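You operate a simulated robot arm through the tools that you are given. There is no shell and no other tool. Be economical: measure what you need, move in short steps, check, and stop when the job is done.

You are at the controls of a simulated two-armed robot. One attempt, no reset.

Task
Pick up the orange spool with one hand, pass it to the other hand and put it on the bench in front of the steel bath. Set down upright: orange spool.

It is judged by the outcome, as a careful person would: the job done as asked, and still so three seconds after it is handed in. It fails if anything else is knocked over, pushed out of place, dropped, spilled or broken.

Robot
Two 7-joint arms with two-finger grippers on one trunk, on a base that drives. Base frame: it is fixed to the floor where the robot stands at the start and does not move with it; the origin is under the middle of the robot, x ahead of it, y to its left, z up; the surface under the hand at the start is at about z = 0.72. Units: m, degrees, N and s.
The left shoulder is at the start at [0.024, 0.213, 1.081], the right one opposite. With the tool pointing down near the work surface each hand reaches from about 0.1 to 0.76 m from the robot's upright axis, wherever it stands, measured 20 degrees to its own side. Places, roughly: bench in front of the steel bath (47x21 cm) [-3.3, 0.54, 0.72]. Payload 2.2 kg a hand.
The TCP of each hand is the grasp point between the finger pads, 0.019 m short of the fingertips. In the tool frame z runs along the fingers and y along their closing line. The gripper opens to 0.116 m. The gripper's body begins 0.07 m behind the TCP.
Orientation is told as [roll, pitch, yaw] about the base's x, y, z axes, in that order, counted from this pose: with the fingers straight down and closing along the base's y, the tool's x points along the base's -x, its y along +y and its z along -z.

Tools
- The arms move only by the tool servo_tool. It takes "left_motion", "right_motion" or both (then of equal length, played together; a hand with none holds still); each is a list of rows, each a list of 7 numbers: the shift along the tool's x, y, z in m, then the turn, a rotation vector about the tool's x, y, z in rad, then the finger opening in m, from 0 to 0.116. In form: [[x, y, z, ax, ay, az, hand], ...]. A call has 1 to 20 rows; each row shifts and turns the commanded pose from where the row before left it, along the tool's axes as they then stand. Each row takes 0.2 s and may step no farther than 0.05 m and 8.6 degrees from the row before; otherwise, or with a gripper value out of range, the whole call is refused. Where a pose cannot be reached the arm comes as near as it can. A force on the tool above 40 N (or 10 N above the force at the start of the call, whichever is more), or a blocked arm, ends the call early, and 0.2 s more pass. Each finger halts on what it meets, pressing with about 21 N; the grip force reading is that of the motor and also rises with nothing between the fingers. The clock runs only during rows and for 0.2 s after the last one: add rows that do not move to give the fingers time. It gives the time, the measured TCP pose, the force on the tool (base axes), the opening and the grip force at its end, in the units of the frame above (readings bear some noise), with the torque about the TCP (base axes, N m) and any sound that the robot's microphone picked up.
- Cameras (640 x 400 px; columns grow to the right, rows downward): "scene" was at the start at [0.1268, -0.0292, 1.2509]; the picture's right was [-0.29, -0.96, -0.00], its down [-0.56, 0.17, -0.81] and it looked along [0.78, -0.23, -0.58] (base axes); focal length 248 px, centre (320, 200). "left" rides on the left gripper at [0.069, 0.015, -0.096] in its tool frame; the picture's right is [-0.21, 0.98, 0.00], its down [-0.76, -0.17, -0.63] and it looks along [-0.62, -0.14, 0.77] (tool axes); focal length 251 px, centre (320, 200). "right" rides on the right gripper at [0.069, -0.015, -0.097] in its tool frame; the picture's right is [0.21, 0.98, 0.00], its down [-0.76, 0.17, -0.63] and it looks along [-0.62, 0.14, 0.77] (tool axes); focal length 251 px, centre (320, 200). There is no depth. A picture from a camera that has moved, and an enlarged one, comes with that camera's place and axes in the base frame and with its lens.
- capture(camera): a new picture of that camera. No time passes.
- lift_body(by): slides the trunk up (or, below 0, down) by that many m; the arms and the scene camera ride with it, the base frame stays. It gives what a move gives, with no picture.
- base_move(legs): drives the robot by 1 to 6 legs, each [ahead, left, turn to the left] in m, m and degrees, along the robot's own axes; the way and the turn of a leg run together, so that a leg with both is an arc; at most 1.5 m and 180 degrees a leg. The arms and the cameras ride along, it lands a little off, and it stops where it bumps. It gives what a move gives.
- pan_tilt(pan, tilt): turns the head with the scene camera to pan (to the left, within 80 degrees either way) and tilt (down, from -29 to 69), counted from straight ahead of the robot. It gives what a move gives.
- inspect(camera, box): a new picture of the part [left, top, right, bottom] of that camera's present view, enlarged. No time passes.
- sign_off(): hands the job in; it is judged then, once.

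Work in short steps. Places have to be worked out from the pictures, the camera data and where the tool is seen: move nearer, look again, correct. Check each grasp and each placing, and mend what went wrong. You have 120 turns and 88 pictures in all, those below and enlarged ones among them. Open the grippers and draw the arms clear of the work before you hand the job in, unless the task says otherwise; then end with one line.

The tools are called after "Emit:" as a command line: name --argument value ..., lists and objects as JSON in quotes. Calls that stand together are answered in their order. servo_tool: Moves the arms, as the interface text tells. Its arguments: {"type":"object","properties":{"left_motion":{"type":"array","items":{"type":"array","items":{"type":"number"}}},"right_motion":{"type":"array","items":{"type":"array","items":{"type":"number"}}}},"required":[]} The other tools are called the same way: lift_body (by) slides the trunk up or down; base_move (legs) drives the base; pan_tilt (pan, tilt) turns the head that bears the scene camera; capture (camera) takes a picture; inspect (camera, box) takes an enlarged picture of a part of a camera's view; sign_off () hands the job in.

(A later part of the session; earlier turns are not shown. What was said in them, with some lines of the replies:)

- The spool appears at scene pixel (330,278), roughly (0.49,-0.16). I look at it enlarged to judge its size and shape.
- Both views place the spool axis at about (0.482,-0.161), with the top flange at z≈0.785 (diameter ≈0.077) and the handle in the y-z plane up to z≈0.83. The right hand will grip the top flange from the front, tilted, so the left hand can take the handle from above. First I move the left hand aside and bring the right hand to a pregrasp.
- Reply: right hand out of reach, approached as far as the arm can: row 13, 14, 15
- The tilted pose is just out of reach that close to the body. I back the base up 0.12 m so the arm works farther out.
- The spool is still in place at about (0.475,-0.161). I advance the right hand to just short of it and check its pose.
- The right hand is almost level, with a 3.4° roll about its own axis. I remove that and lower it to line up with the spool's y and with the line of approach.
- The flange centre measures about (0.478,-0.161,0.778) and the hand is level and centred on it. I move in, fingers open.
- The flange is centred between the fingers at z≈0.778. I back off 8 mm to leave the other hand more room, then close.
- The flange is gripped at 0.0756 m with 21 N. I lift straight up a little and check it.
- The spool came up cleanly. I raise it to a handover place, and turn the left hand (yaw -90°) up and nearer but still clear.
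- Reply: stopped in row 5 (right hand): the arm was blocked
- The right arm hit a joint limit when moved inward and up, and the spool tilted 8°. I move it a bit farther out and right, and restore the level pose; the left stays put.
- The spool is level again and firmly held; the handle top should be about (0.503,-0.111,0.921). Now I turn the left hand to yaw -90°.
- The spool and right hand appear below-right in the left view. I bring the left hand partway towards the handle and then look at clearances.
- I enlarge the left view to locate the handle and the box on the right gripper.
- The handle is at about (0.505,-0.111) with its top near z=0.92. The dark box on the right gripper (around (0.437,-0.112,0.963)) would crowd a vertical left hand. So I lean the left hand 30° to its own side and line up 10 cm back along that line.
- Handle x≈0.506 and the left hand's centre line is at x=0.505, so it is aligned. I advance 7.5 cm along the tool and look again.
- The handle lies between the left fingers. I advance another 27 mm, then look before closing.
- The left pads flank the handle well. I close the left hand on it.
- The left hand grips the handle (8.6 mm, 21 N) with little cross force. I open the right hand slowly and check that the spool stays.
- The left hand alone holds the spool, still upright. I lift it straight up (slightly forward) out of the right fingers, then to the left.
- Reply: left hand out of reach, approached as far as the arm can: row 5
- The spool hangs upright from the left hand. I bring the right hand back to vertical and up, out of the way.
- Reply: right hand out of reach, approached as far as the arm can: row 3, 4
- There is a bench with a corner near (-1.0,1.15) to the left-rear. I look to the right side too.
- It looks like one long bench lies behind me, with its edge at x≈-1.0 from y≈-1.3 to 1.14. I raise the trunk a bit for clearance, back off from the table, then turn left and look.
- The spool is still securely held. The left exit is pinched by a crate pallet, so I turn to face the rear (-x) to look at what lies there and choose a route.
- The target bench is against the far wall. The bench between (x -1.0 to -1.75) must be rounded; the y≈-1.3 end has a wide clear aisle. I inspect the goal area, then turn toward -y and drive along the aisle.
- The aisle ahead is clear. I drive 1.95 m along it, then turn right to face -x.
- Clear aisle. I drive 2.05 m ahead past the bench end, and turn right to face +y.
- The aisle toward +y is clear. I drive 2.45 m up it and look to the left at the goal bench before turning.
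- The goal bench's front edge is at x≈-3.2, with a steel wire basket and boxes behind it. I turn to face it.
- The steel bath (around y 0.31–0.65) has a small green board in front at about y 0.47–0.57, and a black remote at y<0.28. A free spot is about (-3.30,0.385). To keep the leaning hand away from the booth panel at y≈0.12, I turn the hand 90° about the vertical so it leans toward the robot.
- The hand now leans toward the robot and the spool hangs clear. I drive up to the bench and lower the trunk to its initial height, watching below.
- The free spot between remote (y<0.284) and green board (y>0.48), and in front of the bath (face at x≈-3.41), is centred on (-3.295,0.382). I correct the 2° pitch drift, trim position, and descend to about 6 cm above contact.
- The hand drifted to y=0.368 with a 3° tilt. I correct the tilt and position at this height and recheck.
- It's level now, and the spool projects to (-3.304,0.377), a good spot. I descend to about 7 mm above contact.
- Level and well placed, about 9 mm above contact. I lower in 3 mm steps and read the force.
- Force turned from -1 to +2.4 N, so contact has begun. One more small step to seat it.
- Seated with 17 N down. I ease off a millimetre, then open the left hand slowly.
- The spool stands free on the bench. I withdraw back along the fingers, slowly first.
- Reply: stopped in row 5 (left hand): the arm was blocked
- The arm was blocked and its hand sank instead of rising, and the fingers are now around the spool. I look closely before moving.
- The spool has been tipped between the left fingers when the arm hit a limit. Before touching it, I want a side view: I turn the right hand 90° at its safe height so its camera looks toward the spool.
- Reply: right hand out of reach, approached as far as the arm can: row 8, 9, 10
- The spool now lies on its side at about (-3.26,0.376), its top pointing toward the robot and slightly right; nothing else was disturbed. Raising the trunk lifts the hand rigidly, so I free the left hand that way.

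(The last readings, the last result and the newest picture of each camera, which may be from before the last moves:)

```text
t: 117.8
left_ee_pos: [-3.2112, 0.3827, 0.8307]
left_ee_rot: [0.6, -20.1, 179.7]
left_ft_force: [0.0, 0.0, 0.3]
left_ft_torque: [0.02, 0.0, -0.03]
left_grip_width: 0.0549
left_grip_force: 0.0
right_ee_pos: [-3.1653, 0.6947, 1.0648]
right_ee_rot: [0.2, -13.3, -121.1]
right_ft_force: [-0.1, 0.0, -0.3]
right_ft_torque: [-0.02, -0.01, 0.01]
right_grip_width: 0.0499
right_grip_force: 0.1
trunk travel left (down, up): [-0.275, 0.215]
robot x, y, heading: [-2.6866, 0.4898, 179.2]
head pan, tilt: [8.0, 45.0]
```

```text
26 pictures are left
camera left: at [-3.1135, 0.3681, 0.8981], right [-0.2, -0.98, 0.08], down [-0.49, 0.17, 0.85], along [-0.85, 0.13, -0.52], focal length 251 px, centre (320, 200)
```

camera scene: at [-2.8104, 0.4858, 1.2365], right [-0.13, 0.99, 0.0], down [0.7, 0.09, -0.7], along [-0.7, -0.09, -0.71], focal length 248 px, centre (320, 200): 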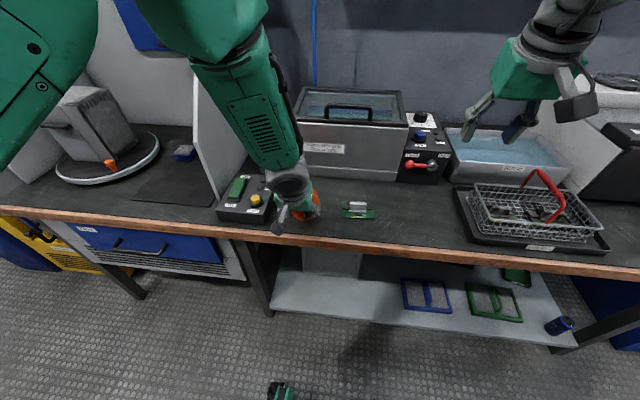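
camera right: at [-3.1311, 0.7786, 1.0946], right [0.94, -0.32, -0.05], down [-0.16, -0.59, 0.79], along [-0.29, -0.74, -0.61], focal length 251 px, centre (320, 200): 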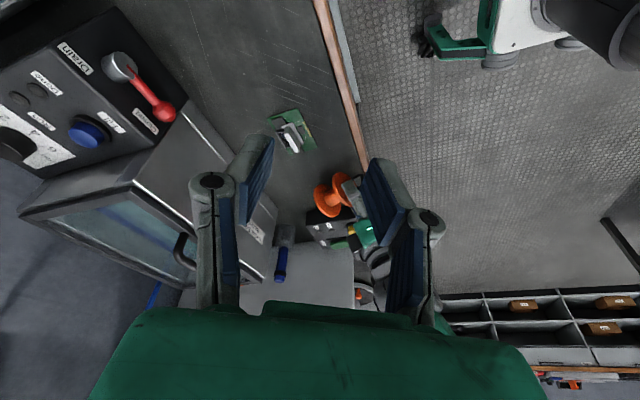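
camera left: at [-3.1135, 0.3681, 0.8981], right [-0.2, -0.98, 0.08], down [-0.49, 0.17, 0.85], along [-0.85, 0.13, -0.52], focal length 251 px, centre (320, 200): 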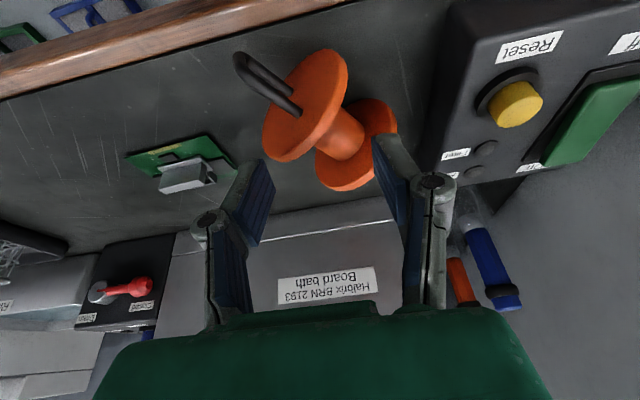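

The spool lies still and the left hand is clear. I raise it more, back away, and reposition the robot so that it faces the spool's handle end squarely (heading ≈-147°).

Emit:
lift_body --by 0.15

Emit:
base_move --legs '[[-0.3, 0, 0], [0, 0, 33.5]]'

Emit:
pan_tilt --pan 10 --tilt 40

Emit:
capture --camera "scene"

```text
t: 119.5
left_ee_pos: [-3.2121, 0.3835, 0.9812]
left_ee_rot: [0.4, -20.1, 179.8]
left_ft_force: [-0.7, 0.4, 0.1]
left_ft_torque: [0.0, 0.01, 0.0]
left_grip_width: 0.055
left_grip_force: 0.2
right_ee_pos: [-3.1656, 0.6963, 1.2147]
right_ee_rot: [0.2, -13.3, -121.1]
right_ft_force: [-0.8, -0.8, 0.5]
right_ft_torque: [-0.02, 0.01, 0.0]
right_grip_width: 0.0501
right_grip_force: 0.1
trunk travel left (down, up): [-0.425, 0.065]
robot x, y, heading: [-2.6839, 0.4904, 179.4]
head pan, tilt: [8.0, 45.0]
```

```text
t: 123.2
left_ee_pos: [-2.7632, 0.1042, 0.9814]
left_ee_rot: [0.5, -20.1, -145.8]
left_ft_force: [0.0, -0.6, 0.1]
left_ft_torque: [-0.03, -0.04, 0.05]
left_grip_width: 0.0549
left_grip_force: 0.0
right_ee_pos: [-2.9001, 0.3896, 1.2154]
right_ee_rot: [0.3, -13.6, -87.1]
right_ft_force: [0.0, -0.7, 0.6]
right_ft_torque: [-0.04, -0.01, -0.02]
right_grip_width: 0.05
right_grip_force: 0.0
trunk travel left (down, up): [-0.425, 0.065]
robot x, y, heading: [-2.3908, 0.4896, -146.6]
head pan, tilt: [8.0, 45.0]
```

```text
t: 123.9
left_ee_pos: [-2.7573, 0.1017, 0.9812]
left_ee_rot: [0.0, -19.8, -145.2]
left_ft_force: [-0.3, -0.5, 0.1]
left_ft_torque: [0.04, -0.03, 0.04]
left_grip_width: 0.0549
left_grip_force: 0.1
right_ee_pos: [-2.8952, 0.3888, 1.2178]
right_ee_rot: [-0.1, -13.4, -86.8]
right_ft_force: [-0.2, -0.1, 0.0]
right_ft_torque: [-0.03, 0.01, -0.01]
right_grip_width: 0.05
right_grip_force: 0.0
trunk travel left (down, up): [-0.425, 0.065]
robot x, y, heading: [-2.3924, 0.4907, -146.6]
head pan, tilt: [10.0, 40.0]
```

```text
25 pictures are left
camera scene: at [-2.4882, 0.4077, 1.444], right [-0.69, 0.73, 0.0], down [0.47, 0.44, -0.76], along [-0.55, -0.53, -0.65], focal length 248 px, centre (320, 200)
```

scene: 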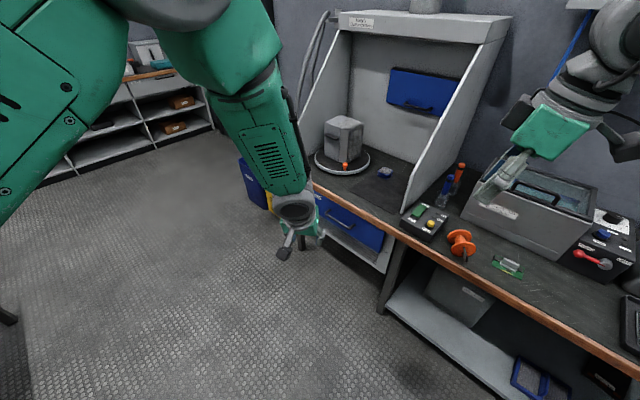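

The spool is visible lying on the bench. Here in free space I set the left hand into the grasp attitude (reach forward, pitch -45°, fully open).

Emit:
servo_tool --left_motion '[[-0.0345, 0.009, 0.0073, 0, 0, 0, 0.116], [-0.0345, 0.009, 0.0073, 0, 0, 0, 0.116], [-0.0345, 0.009, 0.0073, 0, 0, 0, 0.116], [-0.0345, 0.009, 0.0073, 0, 0, 0, 0.116], [0, 0, 0, 0, -0.109, 0, 0.116], [0, 0, 0, 0, -0.109, 0, 0.116], [0, 0, 0, 0, -0.109, 0, 0.116], [0, 0, 0, 0, -0.109, 0, 0.116], [0, 0, 0, 0, 0, 0, 0.116]]'

```text
t: 125.9
left_ee_pos: [-2.8535, -0.0055, 1.0035]
left_ee_rot: [0.6, -45.4, -146.1]
left_ft_force: [-0.1, 0.5, 0.1]
left_ft_torque: [-0.01, 0.03, 0.0]
left_grip_width: 0.1158
left_grip_force: 0.1
right_ee_pos: [-2.8937, 0.3889, 1.2183]
right_ee_rot: [0.0, -13.3, -86.9]
right_ft_force: [-0.5, -0.4, 0.4]
right_ft_torque: [0.01, 0.01, -0.05]
right_grip_width: 0.0499
right_grip_force: 0.0
trunk travel left (down, up): [-0.425, 0.065]
robot x, y, heading: [-2.3854, 0.4882, -146.5]
head pan, tilt: [10.0, 40.0]
```

Before committing, I test in free air whether the arm can sweep its pitch from -45° to about +35°, the motion that would turn the spool upright.

Emit:
servo_tool --left_motion '[[0, 0, 0, 0, 0.14, 0, 0.116], [0, 0, 0, 0, 0.14, 0, 0.116], [0, 0, 0, 0, 0.14, 0, 0.116], [0, 0, 0, 0, 0.14, 0, 0.116], [0, 0, 0, 0, 0.14, 0, 0.116], [0, 0, 0, 0, 0.14, 0, 0.116], [0, 0, 0, 0, 0.14, 0, 0.116], [0, 0, 0, 0, 0.14, 0, 0.116], [0, 0, 0, 0, 0.14, 0, 0.116], [0, 0, 0, 0, 0.14, 0, 0.116], [0, 0, 0, 0, 0, 0, 0.116]]'

```text
t: 128.3
left_ee_pos: [-2.7859, 0.0279, 1.0294]
left_ee_rot: [0.6, 34.8, -145.4]
left_ft_force: [0.4, 0.1, -0.5]
left_ft_torque: [-0.01, 0.0, -0.02]
left_grip_width: 0.1162
left_grip_force: 0.1
left hand out of reach, approached as far as the arm can: row 8, 9, 10
right_ee_pos: [-2.8956, 0.3897, 1.2167]
right_ee_rot: [-0.1, -13.5, -86.9]
right_ft_force: [0.6, 0.1, -0.5]
right_ft_torque: [0.01, 0.02, -0.02]
right_grip_width: 0.0501
right_grip_force: 0.0
trunk travel left (down, up): [-0.425, 0.065]
robot x, y, heading: [-2.3895, 0.4884, -146.7]
head pan, tilt: [10.0, 40.0]
```

The sweep works when the reach is a bit shorter. I test +10° more closer in.

Emit:
servo_tool --left_motion '[[0.025, 0, 0.017, 0, 0, 0, 0.116], [0.025, 0, 0.017, 0, 0, 0, 0.116], [0, 0, 0, 0, 0.09, 0, 0.116], [0, 0, 0, 0, 0.09, 0, 0.116], [0, 0, 0, 0, 0, 0, 0.116]]'

```text
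t: 129.5
left_ee_pos: [-2.7344, 0.0629, 1.0313]
left_ee_rot: [0.6, 45.2, -145.3]
left_ft_force: [-0.6, 0.6, 0.5]
left_ft_torque: [-0.02, 0.05, 0.02]
left_grip_width: 0.1159
left_grip_force: 0.0
right_ee_pos: [-2.8934, 0.3898, 1.2175]
right_ee_rot: [-0.1, -13.4, -86.8]
right_ft_force: [-1.3, 1.1, 0.2]
right_ft_torque: [-0.02, 0.0, 0.0]
right_grip_width: 0.05
right_grip_force: 0.0
trunk travel left (down, up): [-0.425, 0.065]
robot x, y, heading: [-2.3886, 0.4888, -146.8]
head pan, tilt: [10.0, 40.0]
```

Pitch +45° is reachable there. I return to the -45° grasp attitude and reach forward again.

Emit:
servo_tool --left_motion '[[0, 0, 0, 0, -0.143, 0, 0.116], [0, 0, 0, 0, -0.143, 0, 0.116], [0, 0, 0, 0, -0.143, 0, 0.116], [0, 0, 0, 0, -0.143, 0, 0.116], [0, 0, 0, 0, -0.143, 0, 0.116], [0, 0, 0, 0, -0.143, 0, 0.116], [0, 0, 0, 0, -0.143, 0, 0.116], [0, 0, 0, 0, -0.143, 0, 0.116], [0, 0, 0, 0, -0.143, 0, 0.116], [0, 0, 0, 0, -0.143, 0, 0.116], [0, 0, 0, 0, -0.143, 0, 0.116], [-0.016, 0, 0.03, 0, 0, 0, 0.116], [-0.016, 0, 0.03, 0, 0, 0, 0.116], [-0.016, 0, 0.03, 0, 0, 0, 0.116], [0, 0, 0, 0, 0, 0, 0.116]]'

```text
t: 132.7
left_ee_pos: [-2.8145, 0.0092, 1.001]
left_ee_rot: [0.7, -44.7, -146.2]
left_ft_force: [-0.4, -0.7, 0.2]
left_ft_torque: [-0.02, 0.02, 0.02]
left_grip_width: 0.1159
left_grip_force: 0.0
right_ee_pos: [-2.8939, 0.3901, 1.2171]
right_ee_rot: [0.0, -13.4, -86.9]
right_ft_force: [0.9, -0.2, 0.7]
right_ft_torque: [-0.02, 0.01, 0.02]
right_grip_width: 0.05
right_grip_force: 0.0
trunk travel left (down, up): [-0.425, 0.065]
robot x, y, heading: [-2.3859, 0.49, -146.5]
head pan, tilt: [10.0, 40.0]
```

I strafe the base so the open left hand stands about 10 cm short of the spool's top flange, then lower the trunk partway and look.

Emit:
base_move --legs '[[0.029, -0.541, 0]]'

Emit:
lift_body --by -0.14

Emit:
capture --camera "left"

```text
t: 135.8
left_ee_pos: [-3.1235, 0.4257, 0.9999]
left_ee_rot: [-0.5, -44.8, -145.8]
left_ft_force: [0.0, -1.2, 0.2]
left_ft_torque: [0.01, 0.06, -0.06]
left_grip_width: 0.1158
left_grip_force: 0.1
right_ee_pos: [-3.1994, 0.804, 1.2205]
right_ee_rot: [-0.3, -12.8, -87.1]
right_ft_force: [-1.4, -0.1, 0.6]
right_ft_torque: [0.02, 0.0, 0.01]
right_grip_width: 0.0499
right_grip_force: 0.1
trunk travel left (down, up): [-0.425, 0.065]
robot x, y, heading: [-2.6997, 0.9123, -147.2]
head pan, tilt: [10.0, 40.0]
```

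```text
t: 137.4
left_ee_pos: [-3.1202, 0.4291, 0.862]
left_ee_rot: [-0.2, -44.9, -145.9]
left_ft_force: [-0.9, -0.6, 0.4]
left_ft_torque: [0.05, 0.05, -0.05]
left_grip_width: 0.1161
left_grip_force: 0.0
right_ee_pos: [-3.198, 0.8104, 1.0827]
right_ee_rot: [-0.5, -13.2, -87.0]
right_ft_force: [0.6, -1.1, -0.2]
right_ft_torque: [0.01, 0.07, -0.01]
right_grip_width: 0.0501
right_grip_force: 0.1
trunk travel left (down, up): [-0.285, 0.205]
robot x, y, heading: [-2.7007, 0.9083, -147.1]
head pan, tilt: [10.0, 40.0]
```

```text
24 pictures are left
camera left: at [-3.0158, 0.4822, 0.8822], right [0.42, -0.89, 0.15], down [-0.17, 0.09, 0.98], along [-0.89, -0.44, -0.11], focal length 251 px, centre (320, 200)
```

left: 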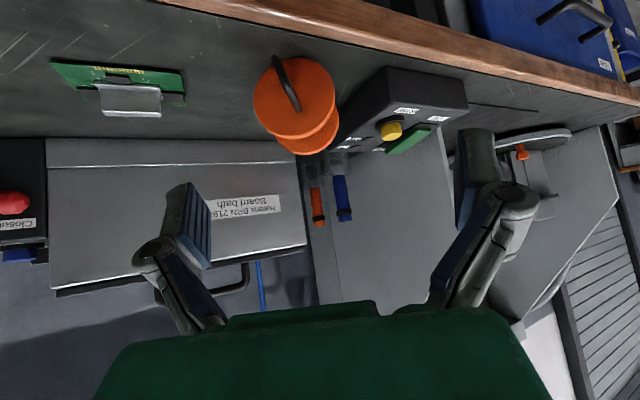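

The flange centre triangulates to (-3.220,0.390), matching. The hand needs 24 mm right and about 145 mm along its fingers. I go most of the way and check.

Emit:
servo_tool --left_motion '[[0, -0.008, 0, 0, 0, 0, 0.116], [0, -0.008, 0.01, 0, 0, 0, 0.116], [0, -0.008, 0.02, 0, 0, 0, 0.116], [0, 0, 0.03, 0, 0, 0, 0.116], [0, 0, 0.03, 0, 0, 0, 0.116], [0, 0, 0, 0, 0, 0, 0.116]]'

Emit:
capture --camera "left"

```text
t: 138.8
left_ee_pos: [-3.1955, 0.4247, 0.8016]
left_ee_rot: [0.8, -44.9, -146.7]
left_ft_force: [-0.2, -0.1, -0.4]
left_ft_torque: [0.0, -0.01, 0.02]
left_grip_width: 0.116
left_grip_force: 0.1
right_ee_pos: [-3.2065, 0.822, 1.0798]
right_ee_rot: [-0.1, -13.7, -87.3]
right_ft_force: [-0.1, 0.2, 0.7]
right_ft_torque: [-0.03, -0.03, -0.03]
right_grip_width: 0.0499
right_grip_force: 0.0
trunk travel left (down, up): [-0.285, 0.205]
robot x, y, heading: [-2.7011, 0.9141, -147.1]
head pan, tilt: [10.0, 40.0]
```

```text
23 pictures are left
camera left: at [-3.0896, 0.4782, 0.8214], right [0.42, -0.89, 0.16], down [-0.17, 0.1, 0.98], along [-0.89, -0.44, -0.11], focal length 251 px, centre (320, 200)
```

left: 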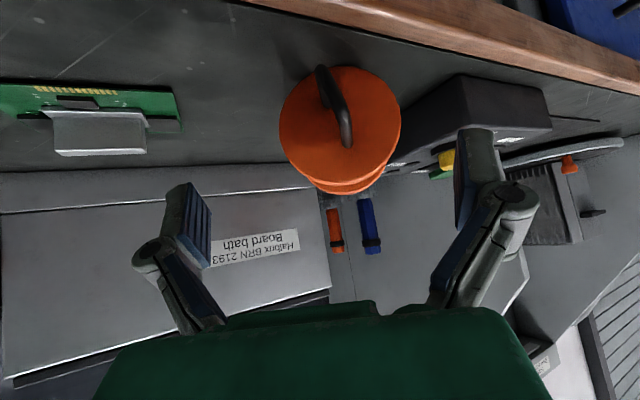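

Nearly there: 14 mm left and about 57 mm along the fingers remain. I finish the approach.

Emit:
servo_tool --left_motion '[[0, 0.007, 0, 0, 0, 0, 0.116], [0, 0.007, 0.007, 0, 0, 0, 0.116], [-0.001, 0, 0.015, 0, 0, 0, 0.116], [-0.001, 0, 0.02, 0, 0, 0, 0.116], [0, 0, 0.015, 0, 0, 0, 0.116], [0, 0, 0, 0, 0, 0, 0.116]]'

Emit:
capture --camera "left"

```text
t: 140.2
left_ee_pos: [-3.2202, 0.3872, 0.7616]
left_ee_rot: [0.4, -45.0, -146.4]
left_ft_force: [0.2, -0.2, -0.3]
left_ft_torque: [0.02, -0.03, 0.03]
left_grip_width: 0.1162
left_grip_force: 0.0
right_ee_pos: [-3.2047, 0.8181, 1.08]
right_ee_rot: [-0.1, -13.5, -87.1]
right_ft_force: [0.7, -0.6, -0.3]
right_ft_torque: [0.0, 0.01, -0.01]
right_grip_width: 0.0501
right_grip_force: 0.0
trunk travel left (down, up): [-0.285, 0.205]
robot x, y, heading: [-2.7011, 0.9117, -146.8]
head pan, tilt: [10.0, 40.0]
```

```text
22 pictures are left
camera left: at [-3.1149, 0.4397, 0.7818], right [0.42, -0.89, 0.16], down [-0.17, 0.09, 0.98], along [-0.89, -0.44, -0.11], focal length 251 px, centre (320, 200)
```

left: 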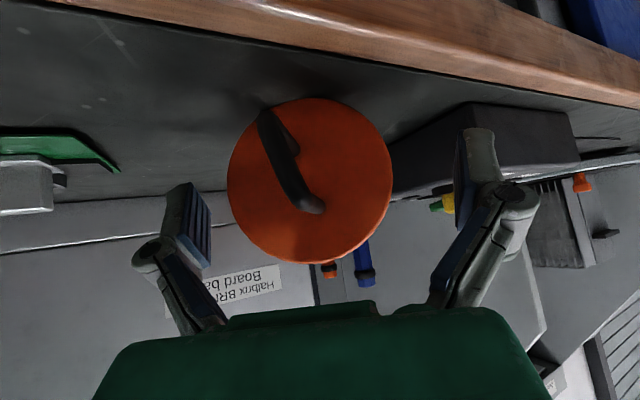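

The flange centre coincides with the TCP within a few mm. I close on it.

Emit:
servo_tool --left_motion '[[0, 0, 0, 0, 0, 0, 0.1], [0, 0, 0, 0, 0, 0, 0.085], [0, 0, 0, 0, 0, 0, 0.07], [0, 0, 0, 0, 0, 0, 0.06], [0, 0, 0, 0, 0, 0, 0.06]]'

Emit:
lift_body --by 0.1

Emit:
capture --camera "left"

```text
t: 141.4
left_ee_pos: [-3.2209, 0.3865, 0.7626]
left_ee_rot: [0.5, -45.0, -146.3]
left_ft_force: [0.6, -0.1, 2.0]
left_ft_torque: [-0.03, -0.11, -0.03]
left_grip_width: 0.0747
left_grip_force: 20.4
right_ee_pos: [-3.2042, 0.818, 1.0796]
right_ee_rot: [-0.1, -13.5, -87.2]
right_ft_force: [0.5, 0.1, 0.4]
right_ft_torque: [-0.05, 0.0, -0.02]
right_grip_width: 0.05
right_grip_force: 0.0
trunk travel left (down, up): [-0.285, 0.205]
robot x, y, heading: [-2.6958, 0.9165, -146.5]
head pan, tilt: [10.0, 40.0]
```

```text
t: 142.8
left_ee_pos: [-3.221, 0.3868, 0.8604]
left_ee_rot: [0.5, -44.8, -146.5]
left_ft_force: [0.3, -0.2, -0.3]
left_ft_torque: [0.03, 0.01, 0.01]
left_grip_width: 0.0747
left_grip_force: 20.8
right_ee_pos: [-3.2049, 0.8184, 1.1792]
right_ee_rot: [-0.2, -13.5, -87.2]
right_ft_force: [-0.6, 0.7, -0.7]
right_ft_torque: [-0.01, 0.0, 0.01]
right_grip_width: 0.0501
right_grip_force: 0.1
trunk travel left (down, up): [-0.385, 0.105]
robot x, y, heading: [-2.6999, 0.9119, -146.8]
head pan, tilt: [10.0, 40.0]
```

```text
21 pictures are left
camera left: at [-3.1154, 0.4398, 0.8809], right [0.42, -0.89, 0.16], down [-0.17, 0.09, 0.98], along [-0.89, -0.44, -0.11], focal length 251 px, centre (320, 200)
```

left: 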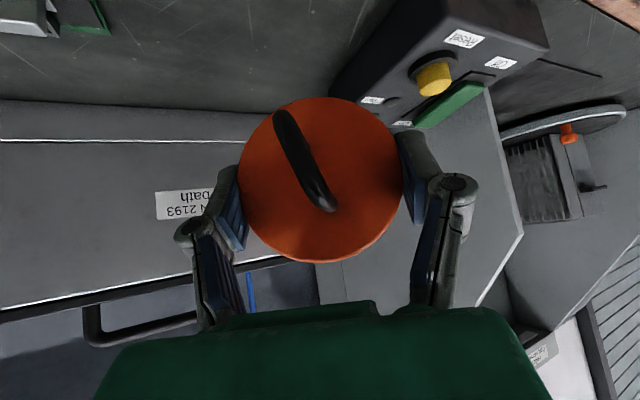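

Firmly held and lifted. I raise further, draw the hand back toward the robot, and then sweep the pitch by +80° to turn the spool upright.

Emit:
lift_body --by 0.09

Emit:
servo_tool --left_motion '[[0.0212, 0, -0.0212, 0, 0, 0, 0.06], [0.0212, 0, -0.0212, 0, 0, 0, 0.06], [0.0212, 0, -0.0212, 0, 0, 0, 0.06], [0.0212, 0, -0.0212, 0, 0, 0, 0.06], [0.0212, 0, -0.0212, 0, 0, 0, 0.06], [0, 0, 0, 0, 0, 0, 0.06]]'

```text
t: 144.0
left_ee_pos: [-3.2208, 0.3867, 0.9493]
left_ee_rot: [0.5, -44.9, -146.6]
left_ft_force: [-0.2, -0.3, -0.7]
left_ft_torque: [-0.01, -0.03, -0.01]
left_grip_width: 0.0747
left_grip_force: 21.2
right_ee_pos: [-3.2049, 0.8196, 1.2676]
right_ee_rot: [-0.2, -13.6, -87.1]
right_ft_force: [0.0, 0.2, -0.3]
right_ft_torque: [-0.04, -0.02, 0.01]
right_grip_width: 0.0501
right_grip_force: 0.1
trunk travel left (down, up): [-0.475, 0.015]
robot x, y, heading: [-2.7027, 0.9159, -146.8]
head pan, tilt: [10.0, 40.0]
```

```text
t: 145.4
left_ee_pos: [-3.0976, 0.4711, 0.9515]
left_ee_rot: [0.4, -45.0, -146.5]
left_ft_force: [-0.1, 0.5, -1.7]
left_ft_torque: [-0.02, 0.01, -0.01]
left_grip_width: 0.0748
left_grip_force: 21.2
right_ee_pos: [-3.2045, 0.8198, 1.2698]
right_ee_rot: [-0.2, -13.5, -87.1]
right_ft_force: [0.3, -0.5, 0.0]
right_ft_torque: [-0.01, -0.05, 0.02]
right_grip_width: 0.0499
right_grip_force: 0.0
trunk travel left (down, up): [-0.475, 0.015]
robot x, y, heading: [-2.699, 0.9143, -146.9]
head pan, tilt: [10.0, 40.0]
```

Emit:
servo_tool --left_motion '[[0, 0, 0, 0, 0.14, 0, 0.06], [0, 0, 0, 0, 0.14, 0, 0.06], [0, 0, 0, 0, 0.14, 0, 0.06], [0, 0, 0, 0, 0.14, 0, 0.06], [0, 0, 0, 0, 0.14, 0, 0.06], [0, 0, 0, 0, 0.14, 0, 0.06], [0, 0, 0, 0, 0.14, 0, 0.06], [0, 0, 0, 0, 0.14, 0, 0.06], [0, 0, 0, 0, 0.14, 0, 0.06], [0, 0, 0, 0, 0.14, 0, 0.06], [0, 0, 0, 0, 0, 0, 0.06]]'

Emit:
pan_tilt --pan 10 --tilt 45

Emit:
capture --camera "scene"

```text
t: 147.8
left_ee_pos: [-3.0886, 0.4766, 0.9553]
left_ee_rot: [0.6, 35.3, -145.8]
left_ft_force: [0.3, 0.3, -1.3]
left_ft_torque: [0.0, 0.0, 0.01]
left_grip_width: 0.0746
left_grip_force: 20.5
left hand out of reach, approached as far as the arm can: row 10
right_ee_pos: [-3.2033, 0.8185, 1.2706]
right_ee_rot: [-0.3, -13.7, -87.3]
right_ft_force: [0.0, 0.7, 0.7]
right_ft_torque: [0.0, 0.01, -0.03]
right_grip_width: 0.0498
right_grip_force: 0.0
trunk travel left (down, up): [-0.475, 0.015]
robot x, y, heading: [-2.6998, 0.9142, -146.8]
head pan, tilt: [10.0, 40.0]
```

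```text
t: 148.5
left_ee_pos: [-3.0896, 0.4768, 0.9558]
left_ee_rot: [0.5, 35.2, -145.8]
left_ft_force: [0.0, 0.0, -1.9]
left_ft_torque: [0.01, -0.03, 0.03]
left_grip_width: 0.0748
left_grip_force: 20.5
right_ee_pos: [-3.2048, 0.8193, 1.2692]
right_ee_rot: [-0.2, -13.5, -87.3]
right_ft_force: [0.4, 0.2, 0.5]
right_ft_torque: [0.01, 0.03, 0.0]
right_grip_width: 0.0501
right_grip_force: 0.1
trunk travel left (down, up): [-0.475, 0.015]
robot x, y, heading: [-2.6992, 0.9128, -147.0]
head pan, tilt: [10.0, 45.0]
```

```text
20 pictures are left
camera scene: at [-2.8001, 0.8344, 1.4867], right [-0.68, 0.73, 0.0], down [0.52, 0.48, -0.7], along [-0.51, -0.48, -0.71], focal length 248 px, centre (320, 200)
```

scene: 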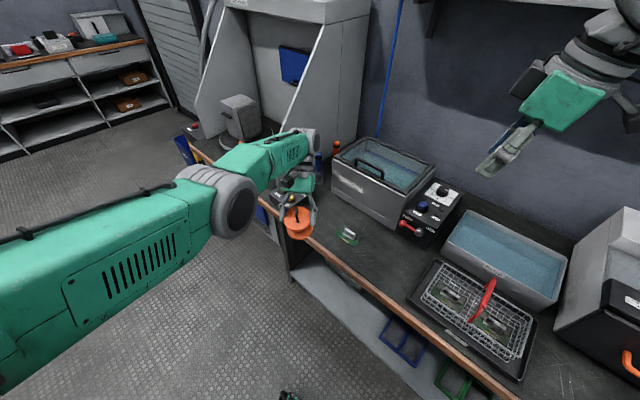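

The spool now looks nearly upright in the left hand. I enlarge to judge its tilt.

Emit:
inspect --camera "scene" --box '[250, 120, 380, 260]'

Emit:
capture --camera "left"

```text
2.86 times, centred on (315, 190) of scene
camera zoom: at [-2.8001, 0.8344, 1.4867], right [-0.68, 0.73, 0.0], down [0.52, 0.48, -0.7], along [-0.51, -0.48, -0.71], focal length 709 px, centre (334, 229)
```

zoom: 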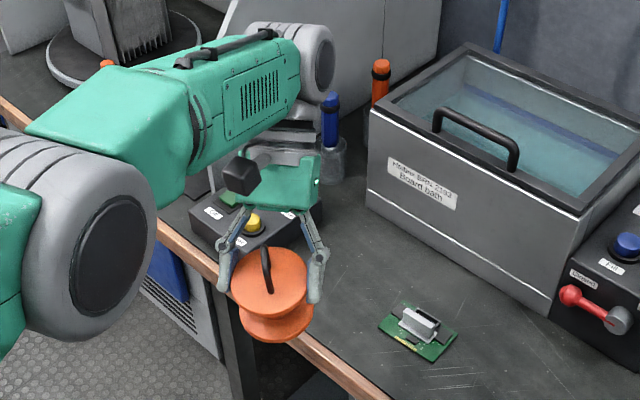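

```text
18 pictures are left
camera left: at [-3.0816, 0.4649, 1.0747], right [0.4, -0.91, -0.12], down [-0.91, -0.41, 0.08], along [-0.12, 0.07, -0.99], focal length 251 px, centre (320, 200)
```

left: 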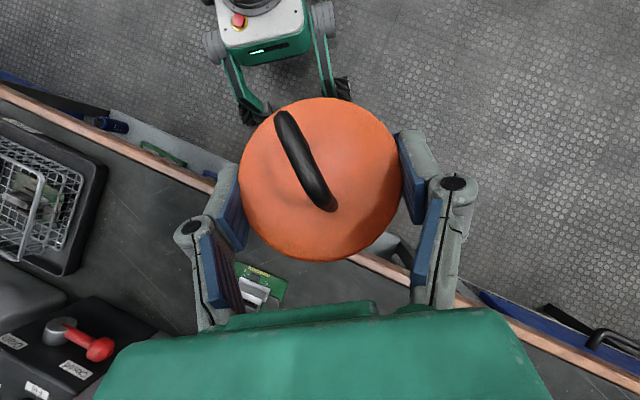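

The spool is held nearly upright (about 10° off). To keep the wrist off the bath when placing, I try to yaw the hand to its left about the vertical here in free air.

Emit:
servo_tool --left_motion '[[0.0205, 0, 0.0143, 0, 0, 0, 0.06], [0.0205, 0, 0.0143, 0, 0, 0, 0.06], [0, 0, 0, 0.08, 0, -0.1147, 0.06], [0, 0, 0, 0.08, 0, -0.1147, 0.06], [0, 0, 0, 0.08, 0, -0.1147, 0.06], [0, 0, 0, 0.08, 0, -0.1147, 0.06], [0, 0, 0, 0, 0, 0, 0.06]]'

```text
t: 150.1
left_ee_pos: [-3.1114, 0.4723, 0.9408]
left_ee_rot: [0.7, 35.2, -113.6]
left_ft_force: [0.1, 0.0, -0.9]
left_ft_torque: [0.0, 0.02, 0.03]
left_grip_width: 0.0746
left_grip_force: 21.3
left hand out of reach, approached as far as the arm can: row 1, 2, 3, 4, 5, 6
right_ee_pos: [-3.2051, 0.8188, 1.2699]
right_ee_rot: [-0.2, -13.4, -87.1]
right_ft_force: [-0.1, 0.4, 0.1]
right_ft_torque: [-0.01, 0.0, 0.01]
right_grip_width: 0.0497
right_grip_force: 0.1
trunk travel left (down, up): [-0.475, 0.015]
robot x, y, heading: [-2.6981, 0.9145, -147.0]
head pan, tilt: [10.0, 45.0]
```

Yaw works (position shifted a little). I continue another 32°.

Emit:
servo_tool --left_motion '[[0, 0, 0, 0.08, 0, -0.1147, 0.06], [0, 0, 0, 0.08, 0, -0.1147, 0.06], [0, 0, 0, 0.08, 0, -0.1147, 0.06], [0, 0, 0, 0.08, 0, -0.1147, 0.06], [0, 0, 0, 0, 0, 0, 0.06]]'

Emit:
capture --camera "scene"

```text
t: 151.3
left_ee_pos: [-3.1543, 0.4495, 0.9226]
left_ee_rot: [0.7, 34.8, -81.6]
left_ft_force: [-0.2, 1.0, -0.9]
left_ft_torque: [-0.01, 0.03, 0.05]
left_grip_width: 0.0747
left_grip_force: 21.0
left hand out of reach, approached as far as the arm can: row 1, 2, 3, 4
right_ee_pos: [-3.2039, 0.8188, 1.2695]
right_ee_rot: [-0.2, -13.4, -87.2]
right_ft_force: [0.6, 0.3, -0.8]
right_ft_torque: [-0.01, -0.01, 0.01]
right_grip_width: 0.05
right_grip_force: 0.0
trunk travel left (down, up): [-0.475, 0.015]
robot x, y, heading: [-2.6983, 0.913, -147.0]
head pan, tilt: [10.0, 45.0]
```

```text
17 pictures are left
camera scene: at [-2.7999, 0.8338, 1.4867], right [-0.68, 0.73, 0.0], down [0.52, 0.48, -0.7], along [-0.51, -0.48, -0.71], focal length 248 px, centre (320, 200)
```

scene: 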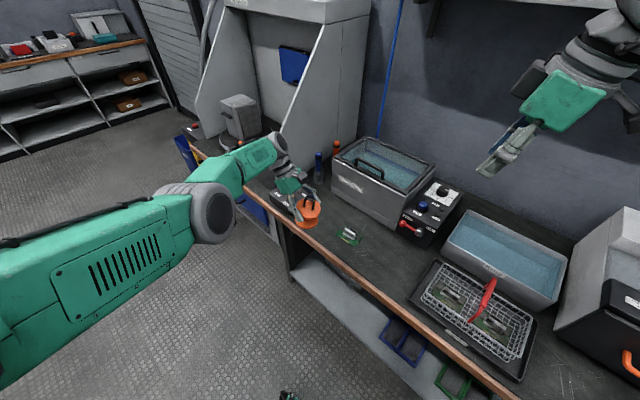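

The hand now points toward +y with its wrist well away from the bath. I add the last 10° of pitch to make the spool truly upright and check.

Emit:
servo_tool --left_motion '[[0, 0, 0, 0, 0.058, 0, 0.06], [0, 0, 0, 0, 0.058, 0, 0.06], [0, 0, 0, 0, 0.058, 0, 0.06], [0, 0, 0, 0, 0, 0, 0.06]]'

Emit:
inspect --camera "scene" --box '[250, 120, 380, 260]'

```text
t: 152.3
left_ee_pos: [-3.1395, 0.4573, 0.929]
left_ee_rot: [0.6, 44.7, -81.6]
left_ft_force: [-0.2, 0.3, -1.1]
left_ft_torque: [0.02, -0.02, -0.01]
left_grip_width: 0.0748
left_grip_force: 20.4
left hand out of reach, approached as far as the arm can: row 1, 2, 3
right_ee_pos: [-3.204, 0.8197, 1.2695]
right_ee_rot: [-0.2, -13.5, -87.2]
right_ft_force: [-0.6, 0.3, 0.4]
right_ft_torque: [-0.02, -0.03, 0.01]
right_grip_width: 0.05
right_grip_force: 0.1
trunk travel left (down, up): [-0.475, 0.015]
robot x, y, heading: [-2.7004, 0.9183, -147.1]
head pan, tilt: [10.0, 45.0]
```

```text
2.86 times, centred on (315, 190) of scene
camera zoom: at [-2.7998, 0.8336, 1.4867], right [-0.68, 0.73, 0.0], down [0.52, 0.48, -0.7], along [-0.51, -0.48, -0.71], focal length 709 px, centre (334, 229)
```

zoom: 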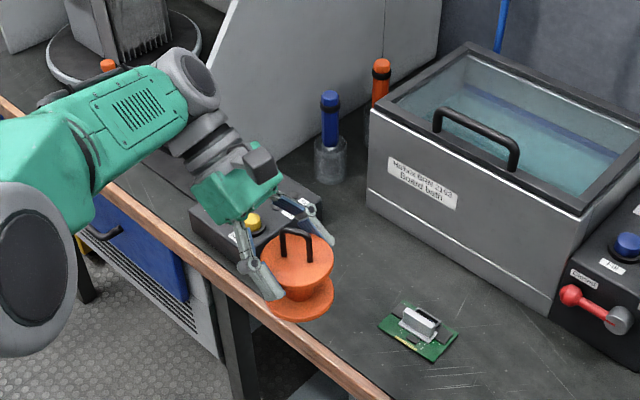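

The spool is upright. I bring it over the spot mostly by the base (10 cm ahead), then a small arm move of about 5 cm.

Emit:
base_move --legs '[[0.1, -0.017, 0]]'

Emit:
servo_tool --left_motion '[[-0.0049, -0.0152, -0.0048, 0, 0, 0, 0.06], [-0.0049, -0.0152, -0.0048, 0, 0, 0, 0.06], [-0.0049, -0.0152, -0.0048, 0, 0, 0, 0.06], [0, 0, 0, 0, 0, 0, 0.06]]'

```text
t: 153.4
left_ee_pos: [-3.2266, 0.4122, 0.9281]
left_ee_rot: [0.6, 45.0, -81.6]
left_ft_force: [0.2, -0.9, -0.7]
left_ft_torque: [0.0, 0.04, -0.03]
left_grip_width: 0.0747
left_grip_force: 20.1
right_ee_pos: [-3.2912, 0.7726, 1.2702]
right_ee_rot: [-0.4, -13.1, -87.2]
right_ft_force: [0.5, 0.4, -0.9]
right_ft_torque: [0.04, 0.01, -0.02]
right_grip_width: 0.05
right_grip_force: 0.0
trunk travel left (down, up): [-0.475, 0.015]
robot x, y, heading: [-2.7919, 0.8759, -147.3]
head pan, tilt: [10.0, 45.0]
```

```text
t: 154.4
left_ee_pos: [-3.2304, 0.4096, 0.9311]
left_ee_rot: [0.4, 44.9, -81.8]
left_ft_force: [0.7, -0.4, -0.7]
left_ft_torque: [0.0, 0.0, 0.01]
left_grip_width: 0.0746
left_grip_force: 21.1
left hand out of reach, approached as far as the arm can: row 1, 2, 3
right_ee_pos: [-3.2868, 0.7735, 1.2725]
right_ee_rot: [-0.6, -13.3, -87.0]
right_ft_force: [-0.7, 0.5, 0.6]
right_ft_torque: [0.02, -0.01, 0.04]
right_grip_width: 0.05
right_grip_force: 0.0
trunk travel left (down, up): [-0.475, 0.015]
robot x, y, heading: [-2.7878, 0.8751, -147.2]
head pan, tilt: [10.0, 45.0]
```

The arm barely moved because its command started inside the unreachable zone. I repeat the outward step.

Emit:
servo_tool --left_motion '[[-0.0049, -0.0152, -0.0048, 0, 0, 0, 0.06], [-0.0049, -0.0152, -0.0048, 0, 0, 0, 0.06], [-0.0049, -0.0152, -0.0048, 0, 0, 0, 0.06], [0, 0, 0, 0, 0, 0, 0.06]]'

```text
t: 155.4
left_ee_pos: [-3.2304, 0.411, 0.9321]
left_ee_rot: [0.5, 44.9, -81.6]
left_ft_force: [0.0, -0.1, -1.3]
left_ft_torque: [0.03, -0.04, -0.01]
left_grip_width: 0.0748
left_grip_force: 21.0
left hand out of reach, approached as far as the arm can: row 1, 2, 3
right_ee_pos: [-3.2893, 0.7751, 1.2727]
right_ee_rot: [-0.5, -13.4, -87.1]
right_ft_force: [-0.7, 0.1, 0.4]
right_ft_torque: [0.02, 0.01, 0.0]
right_grip_width: 0.0499
right_grip_force: 0.0
trunk travel left (down, up): [-0.475, 0.015]
robot x, y, heading: [-2.7914, 0.872, -146.9]
head pan, tilt: [10.0, 45.0]
```

It's at the arm's outer reach, so I use the base for the last 3.5 cm.

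Emit:
base_move --legs '[[0.035, 0, 0]]'

Emit:
lift_body --by -0.1

Emit:
inspect --camera "scene" --box '[230, 60, 400, 260]'

```text
t: 156.3
left_ee_pos: [-3.257, 0.3949, 0.936]
left_ee_rot: [0.0, 44.6, -82.0]
left_ft_force: [-0.9, 0.9, -1.3]
left_ft_torque: [-0.07, 0.02, 0.07]
left_grip_width: 0.0747
left_grip_force: 20.8
right_ee_pos: [-3.3142, 0.7595, 1.2746]
right_ee_rot: [-0.8, -13.6, -87.0]
right_ft_force: [-0.1, -0.3, 0.0]
right_ft_torque: [-0.01, 0.02, 0.04]
right_grip_width: 0.0499
right_grip_force: 0.0
trunk travel left (down, up): [-0.475, 0.015]
robot x, y, heading: [-2.8224, 0.8532, -147.5]
head pan, tilt: [10.0, 45.0]
```

```text
t: 157.6
left_ee_pos: [-3.2627, 0.3924, 0.8333]
left_ee_rot: [0.2, 44.8, -81.9]
left_ft_force: [-0.5, -0.6, -0.7]
left_ft_torque: [-0.02, -0.01, 0.02]
left_grip_width: 0.0746
left_grip_force: 21.0
right_ee_pos: [-3.3165, 0.7599, 1.1739]
right_ee_rot: [-0.7, -13.6, -87.1]
right_ft_force: [0.0, 0.1, 0.1]
right_ft_torque: [0.01, 0.01, -0.01]
right_grip_width: 0.0501
right_grip_force: 0.0
trunk travel left (down, up): [-0.375, 0.115]
robot x, y, heading: [-2.8198, 0.8516, -147.1]
head pan, tilt: [10.0, 45.0]
```

```text
2.00 times, centred on (315, 160) of scene
camera zoom: at [-2.9206, 0.7734, 1.3867], right [-0.68, 0.73, 0.0], down [0.52, 0.48, -0.7], along [-0.51, -0.48, -0.71], focal length 496 px, centre (330, 280)
```

zoom: 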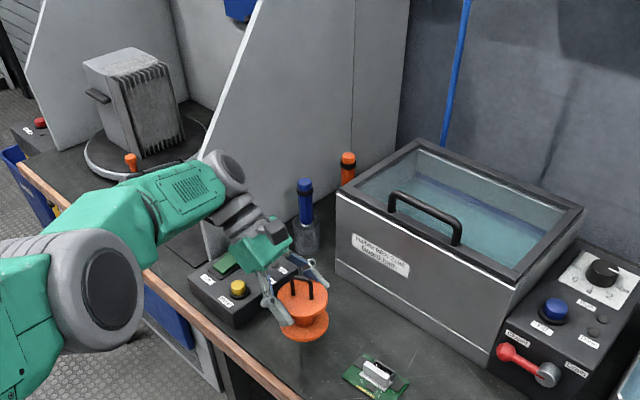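

Upright and clear of everything, at (-3.263,0.392). I lower the trunk to about 1.3 cm above contact.

Emit:
lift_body --by -0.045

Emit:
inspect --camera "scene" --box '[230, 60, 400, 260]'

```text
t: 158.5
left_ee_pos: [-3.2615, 0.394, 0.7885]
left_ee_rot: [0.2, 44.7, -81.8]
left_ft_force: [0.8, -0.4, -1.1]
left_ft_torque: [-0.02, 0.01, -0.03]
left_grip_width: 0.0742
left_grip_force: 21.4
right_ee_pos: [-3.3163, 0.7619, 1.128]
right_ee_rot: [-0.7, -13.6, -87.0]
right_ft_force: [0.4, 0.9, 0.9]
right_ft_torque: [0.0, 0.02, -0.02]
right_grip_width: 0.0499
right_grip_force: 0.1
trunk travel left (down, up): [-0.33, 0.16]
robot x, y, heading: [-2.8193, 0.8559, -147.1]
head pan, tilt: [10.0, 45.0]
```

```text
2.00 times, centred on (315, 160) of scene
camera zoom: at [-2.92, 0.7737, 1.3417], right [-0.68, 0.73, 0.0], down [0.52, 0.48, -0.7], along [-0.51, -0.48, -0.71], focal length 496 px, centre (330, 280)
```

zoom: 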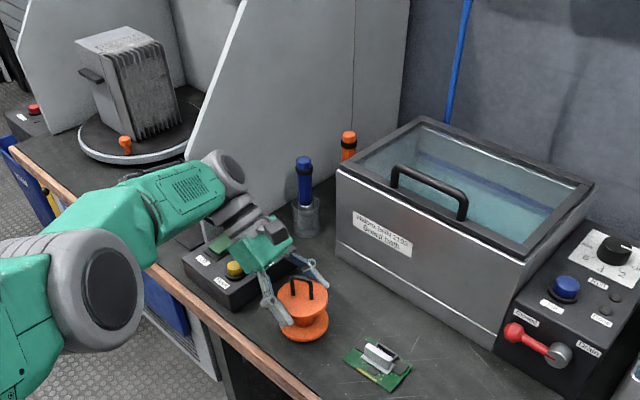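

All clear. I lower by small trunk steps until contact.

Emit:
lift_body --by -0.01

```text
t: 159.1
left_ee_pos: [-3.2628, 0.3934, 0.7783]
left_ee_rot: [0.1, 44.8, -82.0]
left_ft_force: [0.6, -0.8, 3.0]
left_ft_torque: [0.07, -0.18, -0.04]
left_grip_width: 0.0748
left_grip_force: 21.6
right_ee_pos: [-3.3169, 0.7617, 1.1192]
right_ee_rot: [-0.7, -13.5, -87.1]
right_ft_force: [0.8, -0.3, 0.6]
right_ft_torque: [-0.04, 0.02, -0.04]
right_grip_width: 0.0502
right_grip_force: 0.1
trunk travel left (down, up): [-0.32, 0.17]
robot x, y, heading: [-2.8206, 0.8518, -147.2]
head pan, tilt: [10.0, 45.0]
```

Contact (+3 N upward). One more 2 mm to seat it, and look from the left camera.

Emit:
lift_body --by -0.002

Emit:
inspect --camera "scene" --box '[280, 160, 350, 240]'

```text
t: 159.6
left_ee_pos: [-3.2627, 0.3935, 0.7778]
left_ee_rot: [0.0, 44.7, -81.9]
left_ft_force: [-1.9, -2.8, 14.9]
left_ft_torque: [0.12, -0.32, -0.05]
left_grip_width: 0.0747
left_grip_force: 21.0
right_ee_pos: [-3.317, 0.762, 1.1161]
right_ee_rot: [-0.7, -13.7, -87.0]
right_ft_force: [0.2, 0.6, 0.2]
right_ft_torque: [-0.01, 0.03, -0.02]
right_grip_width: 0.05
right_grip_force: 0.0
trunk travel left (down, up): [-0.318, 0.172]
robot x, y, heading: [-2.8213, 0.8518, -147.1]
head pan, tilt: [10.0, 45.0]
```

```text
5.00 times, centred on (315, 200) of scene
camera zoom: at [-2.9188, 0.7745, 1.33], right [-0.68, 0.73, 0.0], down [0.52, 0.48, -0.7], along [-0.52, -0.48, -0.71], focal length 1240 px, centre (345, 200)
```

zoom: 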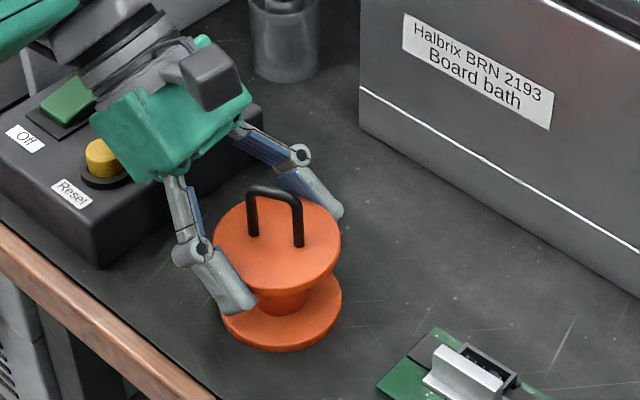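

The spool stands upright and seated. I unload slightly, then open the left fingers gradually.

Emit:
lift_body --by 0.0015

Emit:
servo_tool --left_motion '[[0, 0, 0, 0, 0, 0, 0.08], [0, 0, 0, 0, 0, 0, 0.09], [0, 0, 0, 0, 0, 0, 0.1], [0, 0, 0, 0, 0, 0, 0.112], [0, 0, 0, 0, 0, 0, 0.112]]'

Emit:
inspect --camera "scene" --box '[280, 160, 350, 240]'

```text
t: 160.1
left_ee_pos: [-3.2617, 0.3934, 0.779]
left_ee_rot: [0.2, 44.6, -81.9]
left_ft_force: [-6.5, -2.9, 9.5]
left_ft_torque: [0.05, 0.04, 0.08]
left_grip_width: 0.0744
left_grip_force: 20.9
right_ee_pos: [-3.3171, 0.762, 1.1178]
right_ee_rot: [-0.7, -13.6, -87.0]
right_ft_force: [-0.2, -0.4, -0.2]
right_ft_torque: [0.03, -0.01, 0.01]
right_grip_width: 0.0501
right_grip_force: 0.1
trunk travel left (down, up): [-0.32, 0.17]
robot x, y, heading: [-2.8193, 0.856, -147.0]
head pan, tilt: [10.0, 45.0]
```

```text
t: 161.3
left_ee_pos: [-3.2631, 0.3922, 0.7773]
left_ee_rot: [0.2, 44.7, -81.9]
left_ft_force: [-0.7, -0.3, 0.1]
left_ft_torque: [-0.01, 0.01, 0.0]
left_grip_width: 0.1119
left_grip_force: 0.0
right_ee_pos: [-3.3175, 0.7616, 1.118]
right_ee_rot: [-0.8, -13.6, -87.1]
right_ft_force: [-0.6, -0.5, -0.2]
right_ft_torque: [0.0, -0.03, 0.01]
right_grip_width: 0.05
right_grip_force: 0.0
trunk travel left (down, up): [-0.32, 0.17]
robot x, y, heading: [-2.8209, 0.8554, -147.0]
head pan, tilt: [10.0, 45.0]
```

```text
5.00 times, centred on (315, 200) of scene
camera zoom: at [-2.9201, 0.7736, 1.3312], right [-0.68, 0.73, 0.0], down [0.52, 0.48, -0.7], along [-0.51, -0.48, -0.71], focal length 1240 px, centre (345, 200)
```

zoom: 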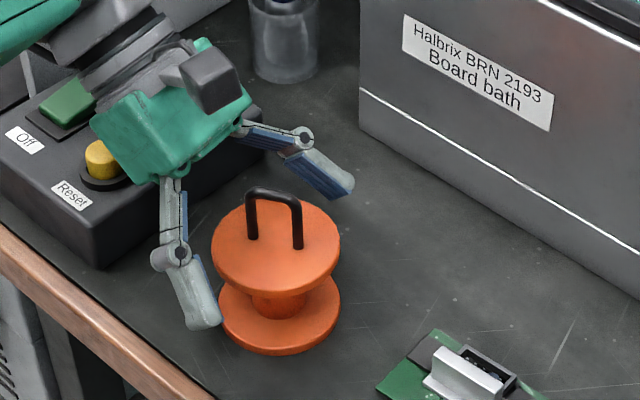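

The spool stands freely. I raise the trunk straight up to draw the hand off rigidly.

Emit:
lift_body --by 0.16

Emit:
capture --camera "scene"

```text
t: 163.1
left_ee_pos: [-3.2632, 0.3931, 0.9365]
left_ee_rot: [0.3, 44.7, -81.9]
left_ft_force: [0.5, -0.9, 0.6]
left_ft_torque: [0.01, -0.01, -0.03]
left_grip_width: 0.1121
left_grip_force: 0.1
right_ee_pos: [-3.3159, 0.7615, 1.2784]
right_ee_rot: [-0.7, -13.6, -87.1]
right_ft_force: [-0.5, 0.4, -0.1]
right_ft_torque: [0.0, -0.02, -0.03]
right_grip_width: 0.0502
right_grip_force: 0.0
trunk travel left (down, up): [-0.48, 0.01]
robot x, y, heading: [-2.8226, 0.8494, -147.5]
head pan, tilt: [10.0, 45.0]
```

```text
11 pictures are left
camera scene: at [-2.9209, 0.7732, 1.4911], right [-0.68, 0.73, 0.0], down [0.52, 0.48, -0.7], along [-0.51, -0.48, -0.71], focal length 248 px, centre (320, 200)
```

scene: 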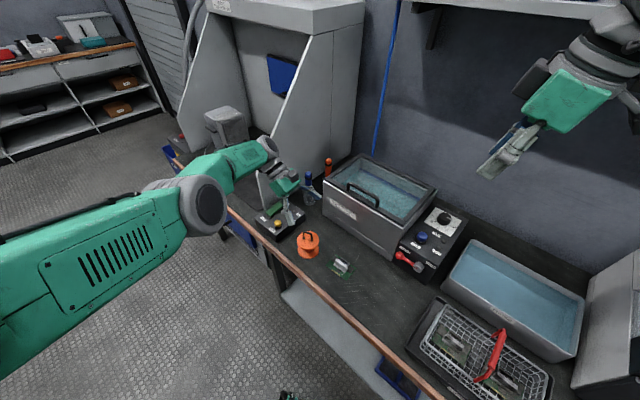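

The spool stands upright in front of the bath and everything else is in place. I back the robot off so both arms clear the bench, and take a final look.

Emit:
base_move --legs '[[-0.4, 0, 0]]'

Emit:
inspect --camera "scene" --box '[220, 80, 520, 280]'

```text
t: 165.6
left_ee_pos: [-2.9319, 0.6078, 0.9365]
left_ee_rot: [0.3, 44.7, -81.9]
left_ft_force: [0.2, -0.2, -0.1]
left_ft_torque: [0.01, -0.05, 0.02]
left_grip_width: 0.1119
left_grip_force: 0.0
right_ee_pos: [-2.9841, 0.9768, 1.277]
right_ee_rot: [-0.7, -13.6, -87.1]
right_ft_force: [-0.1, 0.5, -0.1]
right_ft_torque: [-0.02, -0.04, -0.02]
right_grip_width: 0.0503
right_grip_force: 0.0
trunk travel left (down, up): [-0.48, 0.01]
robot x, y, heading: [-2.4838, 1.0675, -147.0]
head pan, tilt: [10.0, 45.0]
```

```text
2.00 times, centred on (370, 180) of scene
camera zoom: at [-2.5893, 0.9876, 1.491], right [-0.68, 0.73, 0.0], down [0.52, 0.48, -0.7], along [-0.51, -0.48, -0.71], focal length 496 px, centre (220, 240)
```

zoom: 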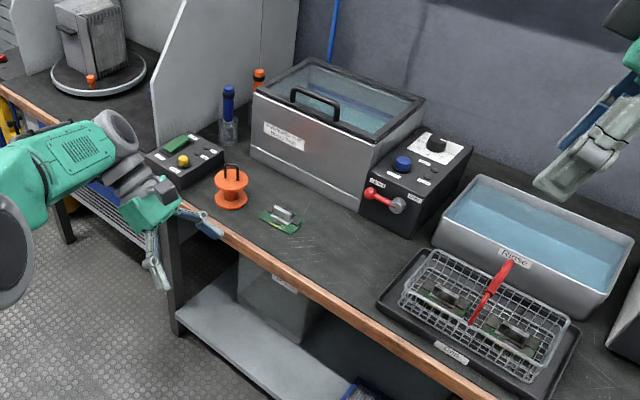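

The orange spool stands upright in front of the board bath, the neighbouring items are undisturbed, and both arms are clear. I hand the job in.

Emit:
sign_off

```text
The job is handed in.
```

The orange spool is standing upright on the bench in front of the steel bath, after being passed from the right hand to the left. The left hand knocked it onto its side while withdrawing from the first set-down, so I picked it up again with the left hand and set it upright. The last picture shows nothing else moved, and both arms are clear of the bench.
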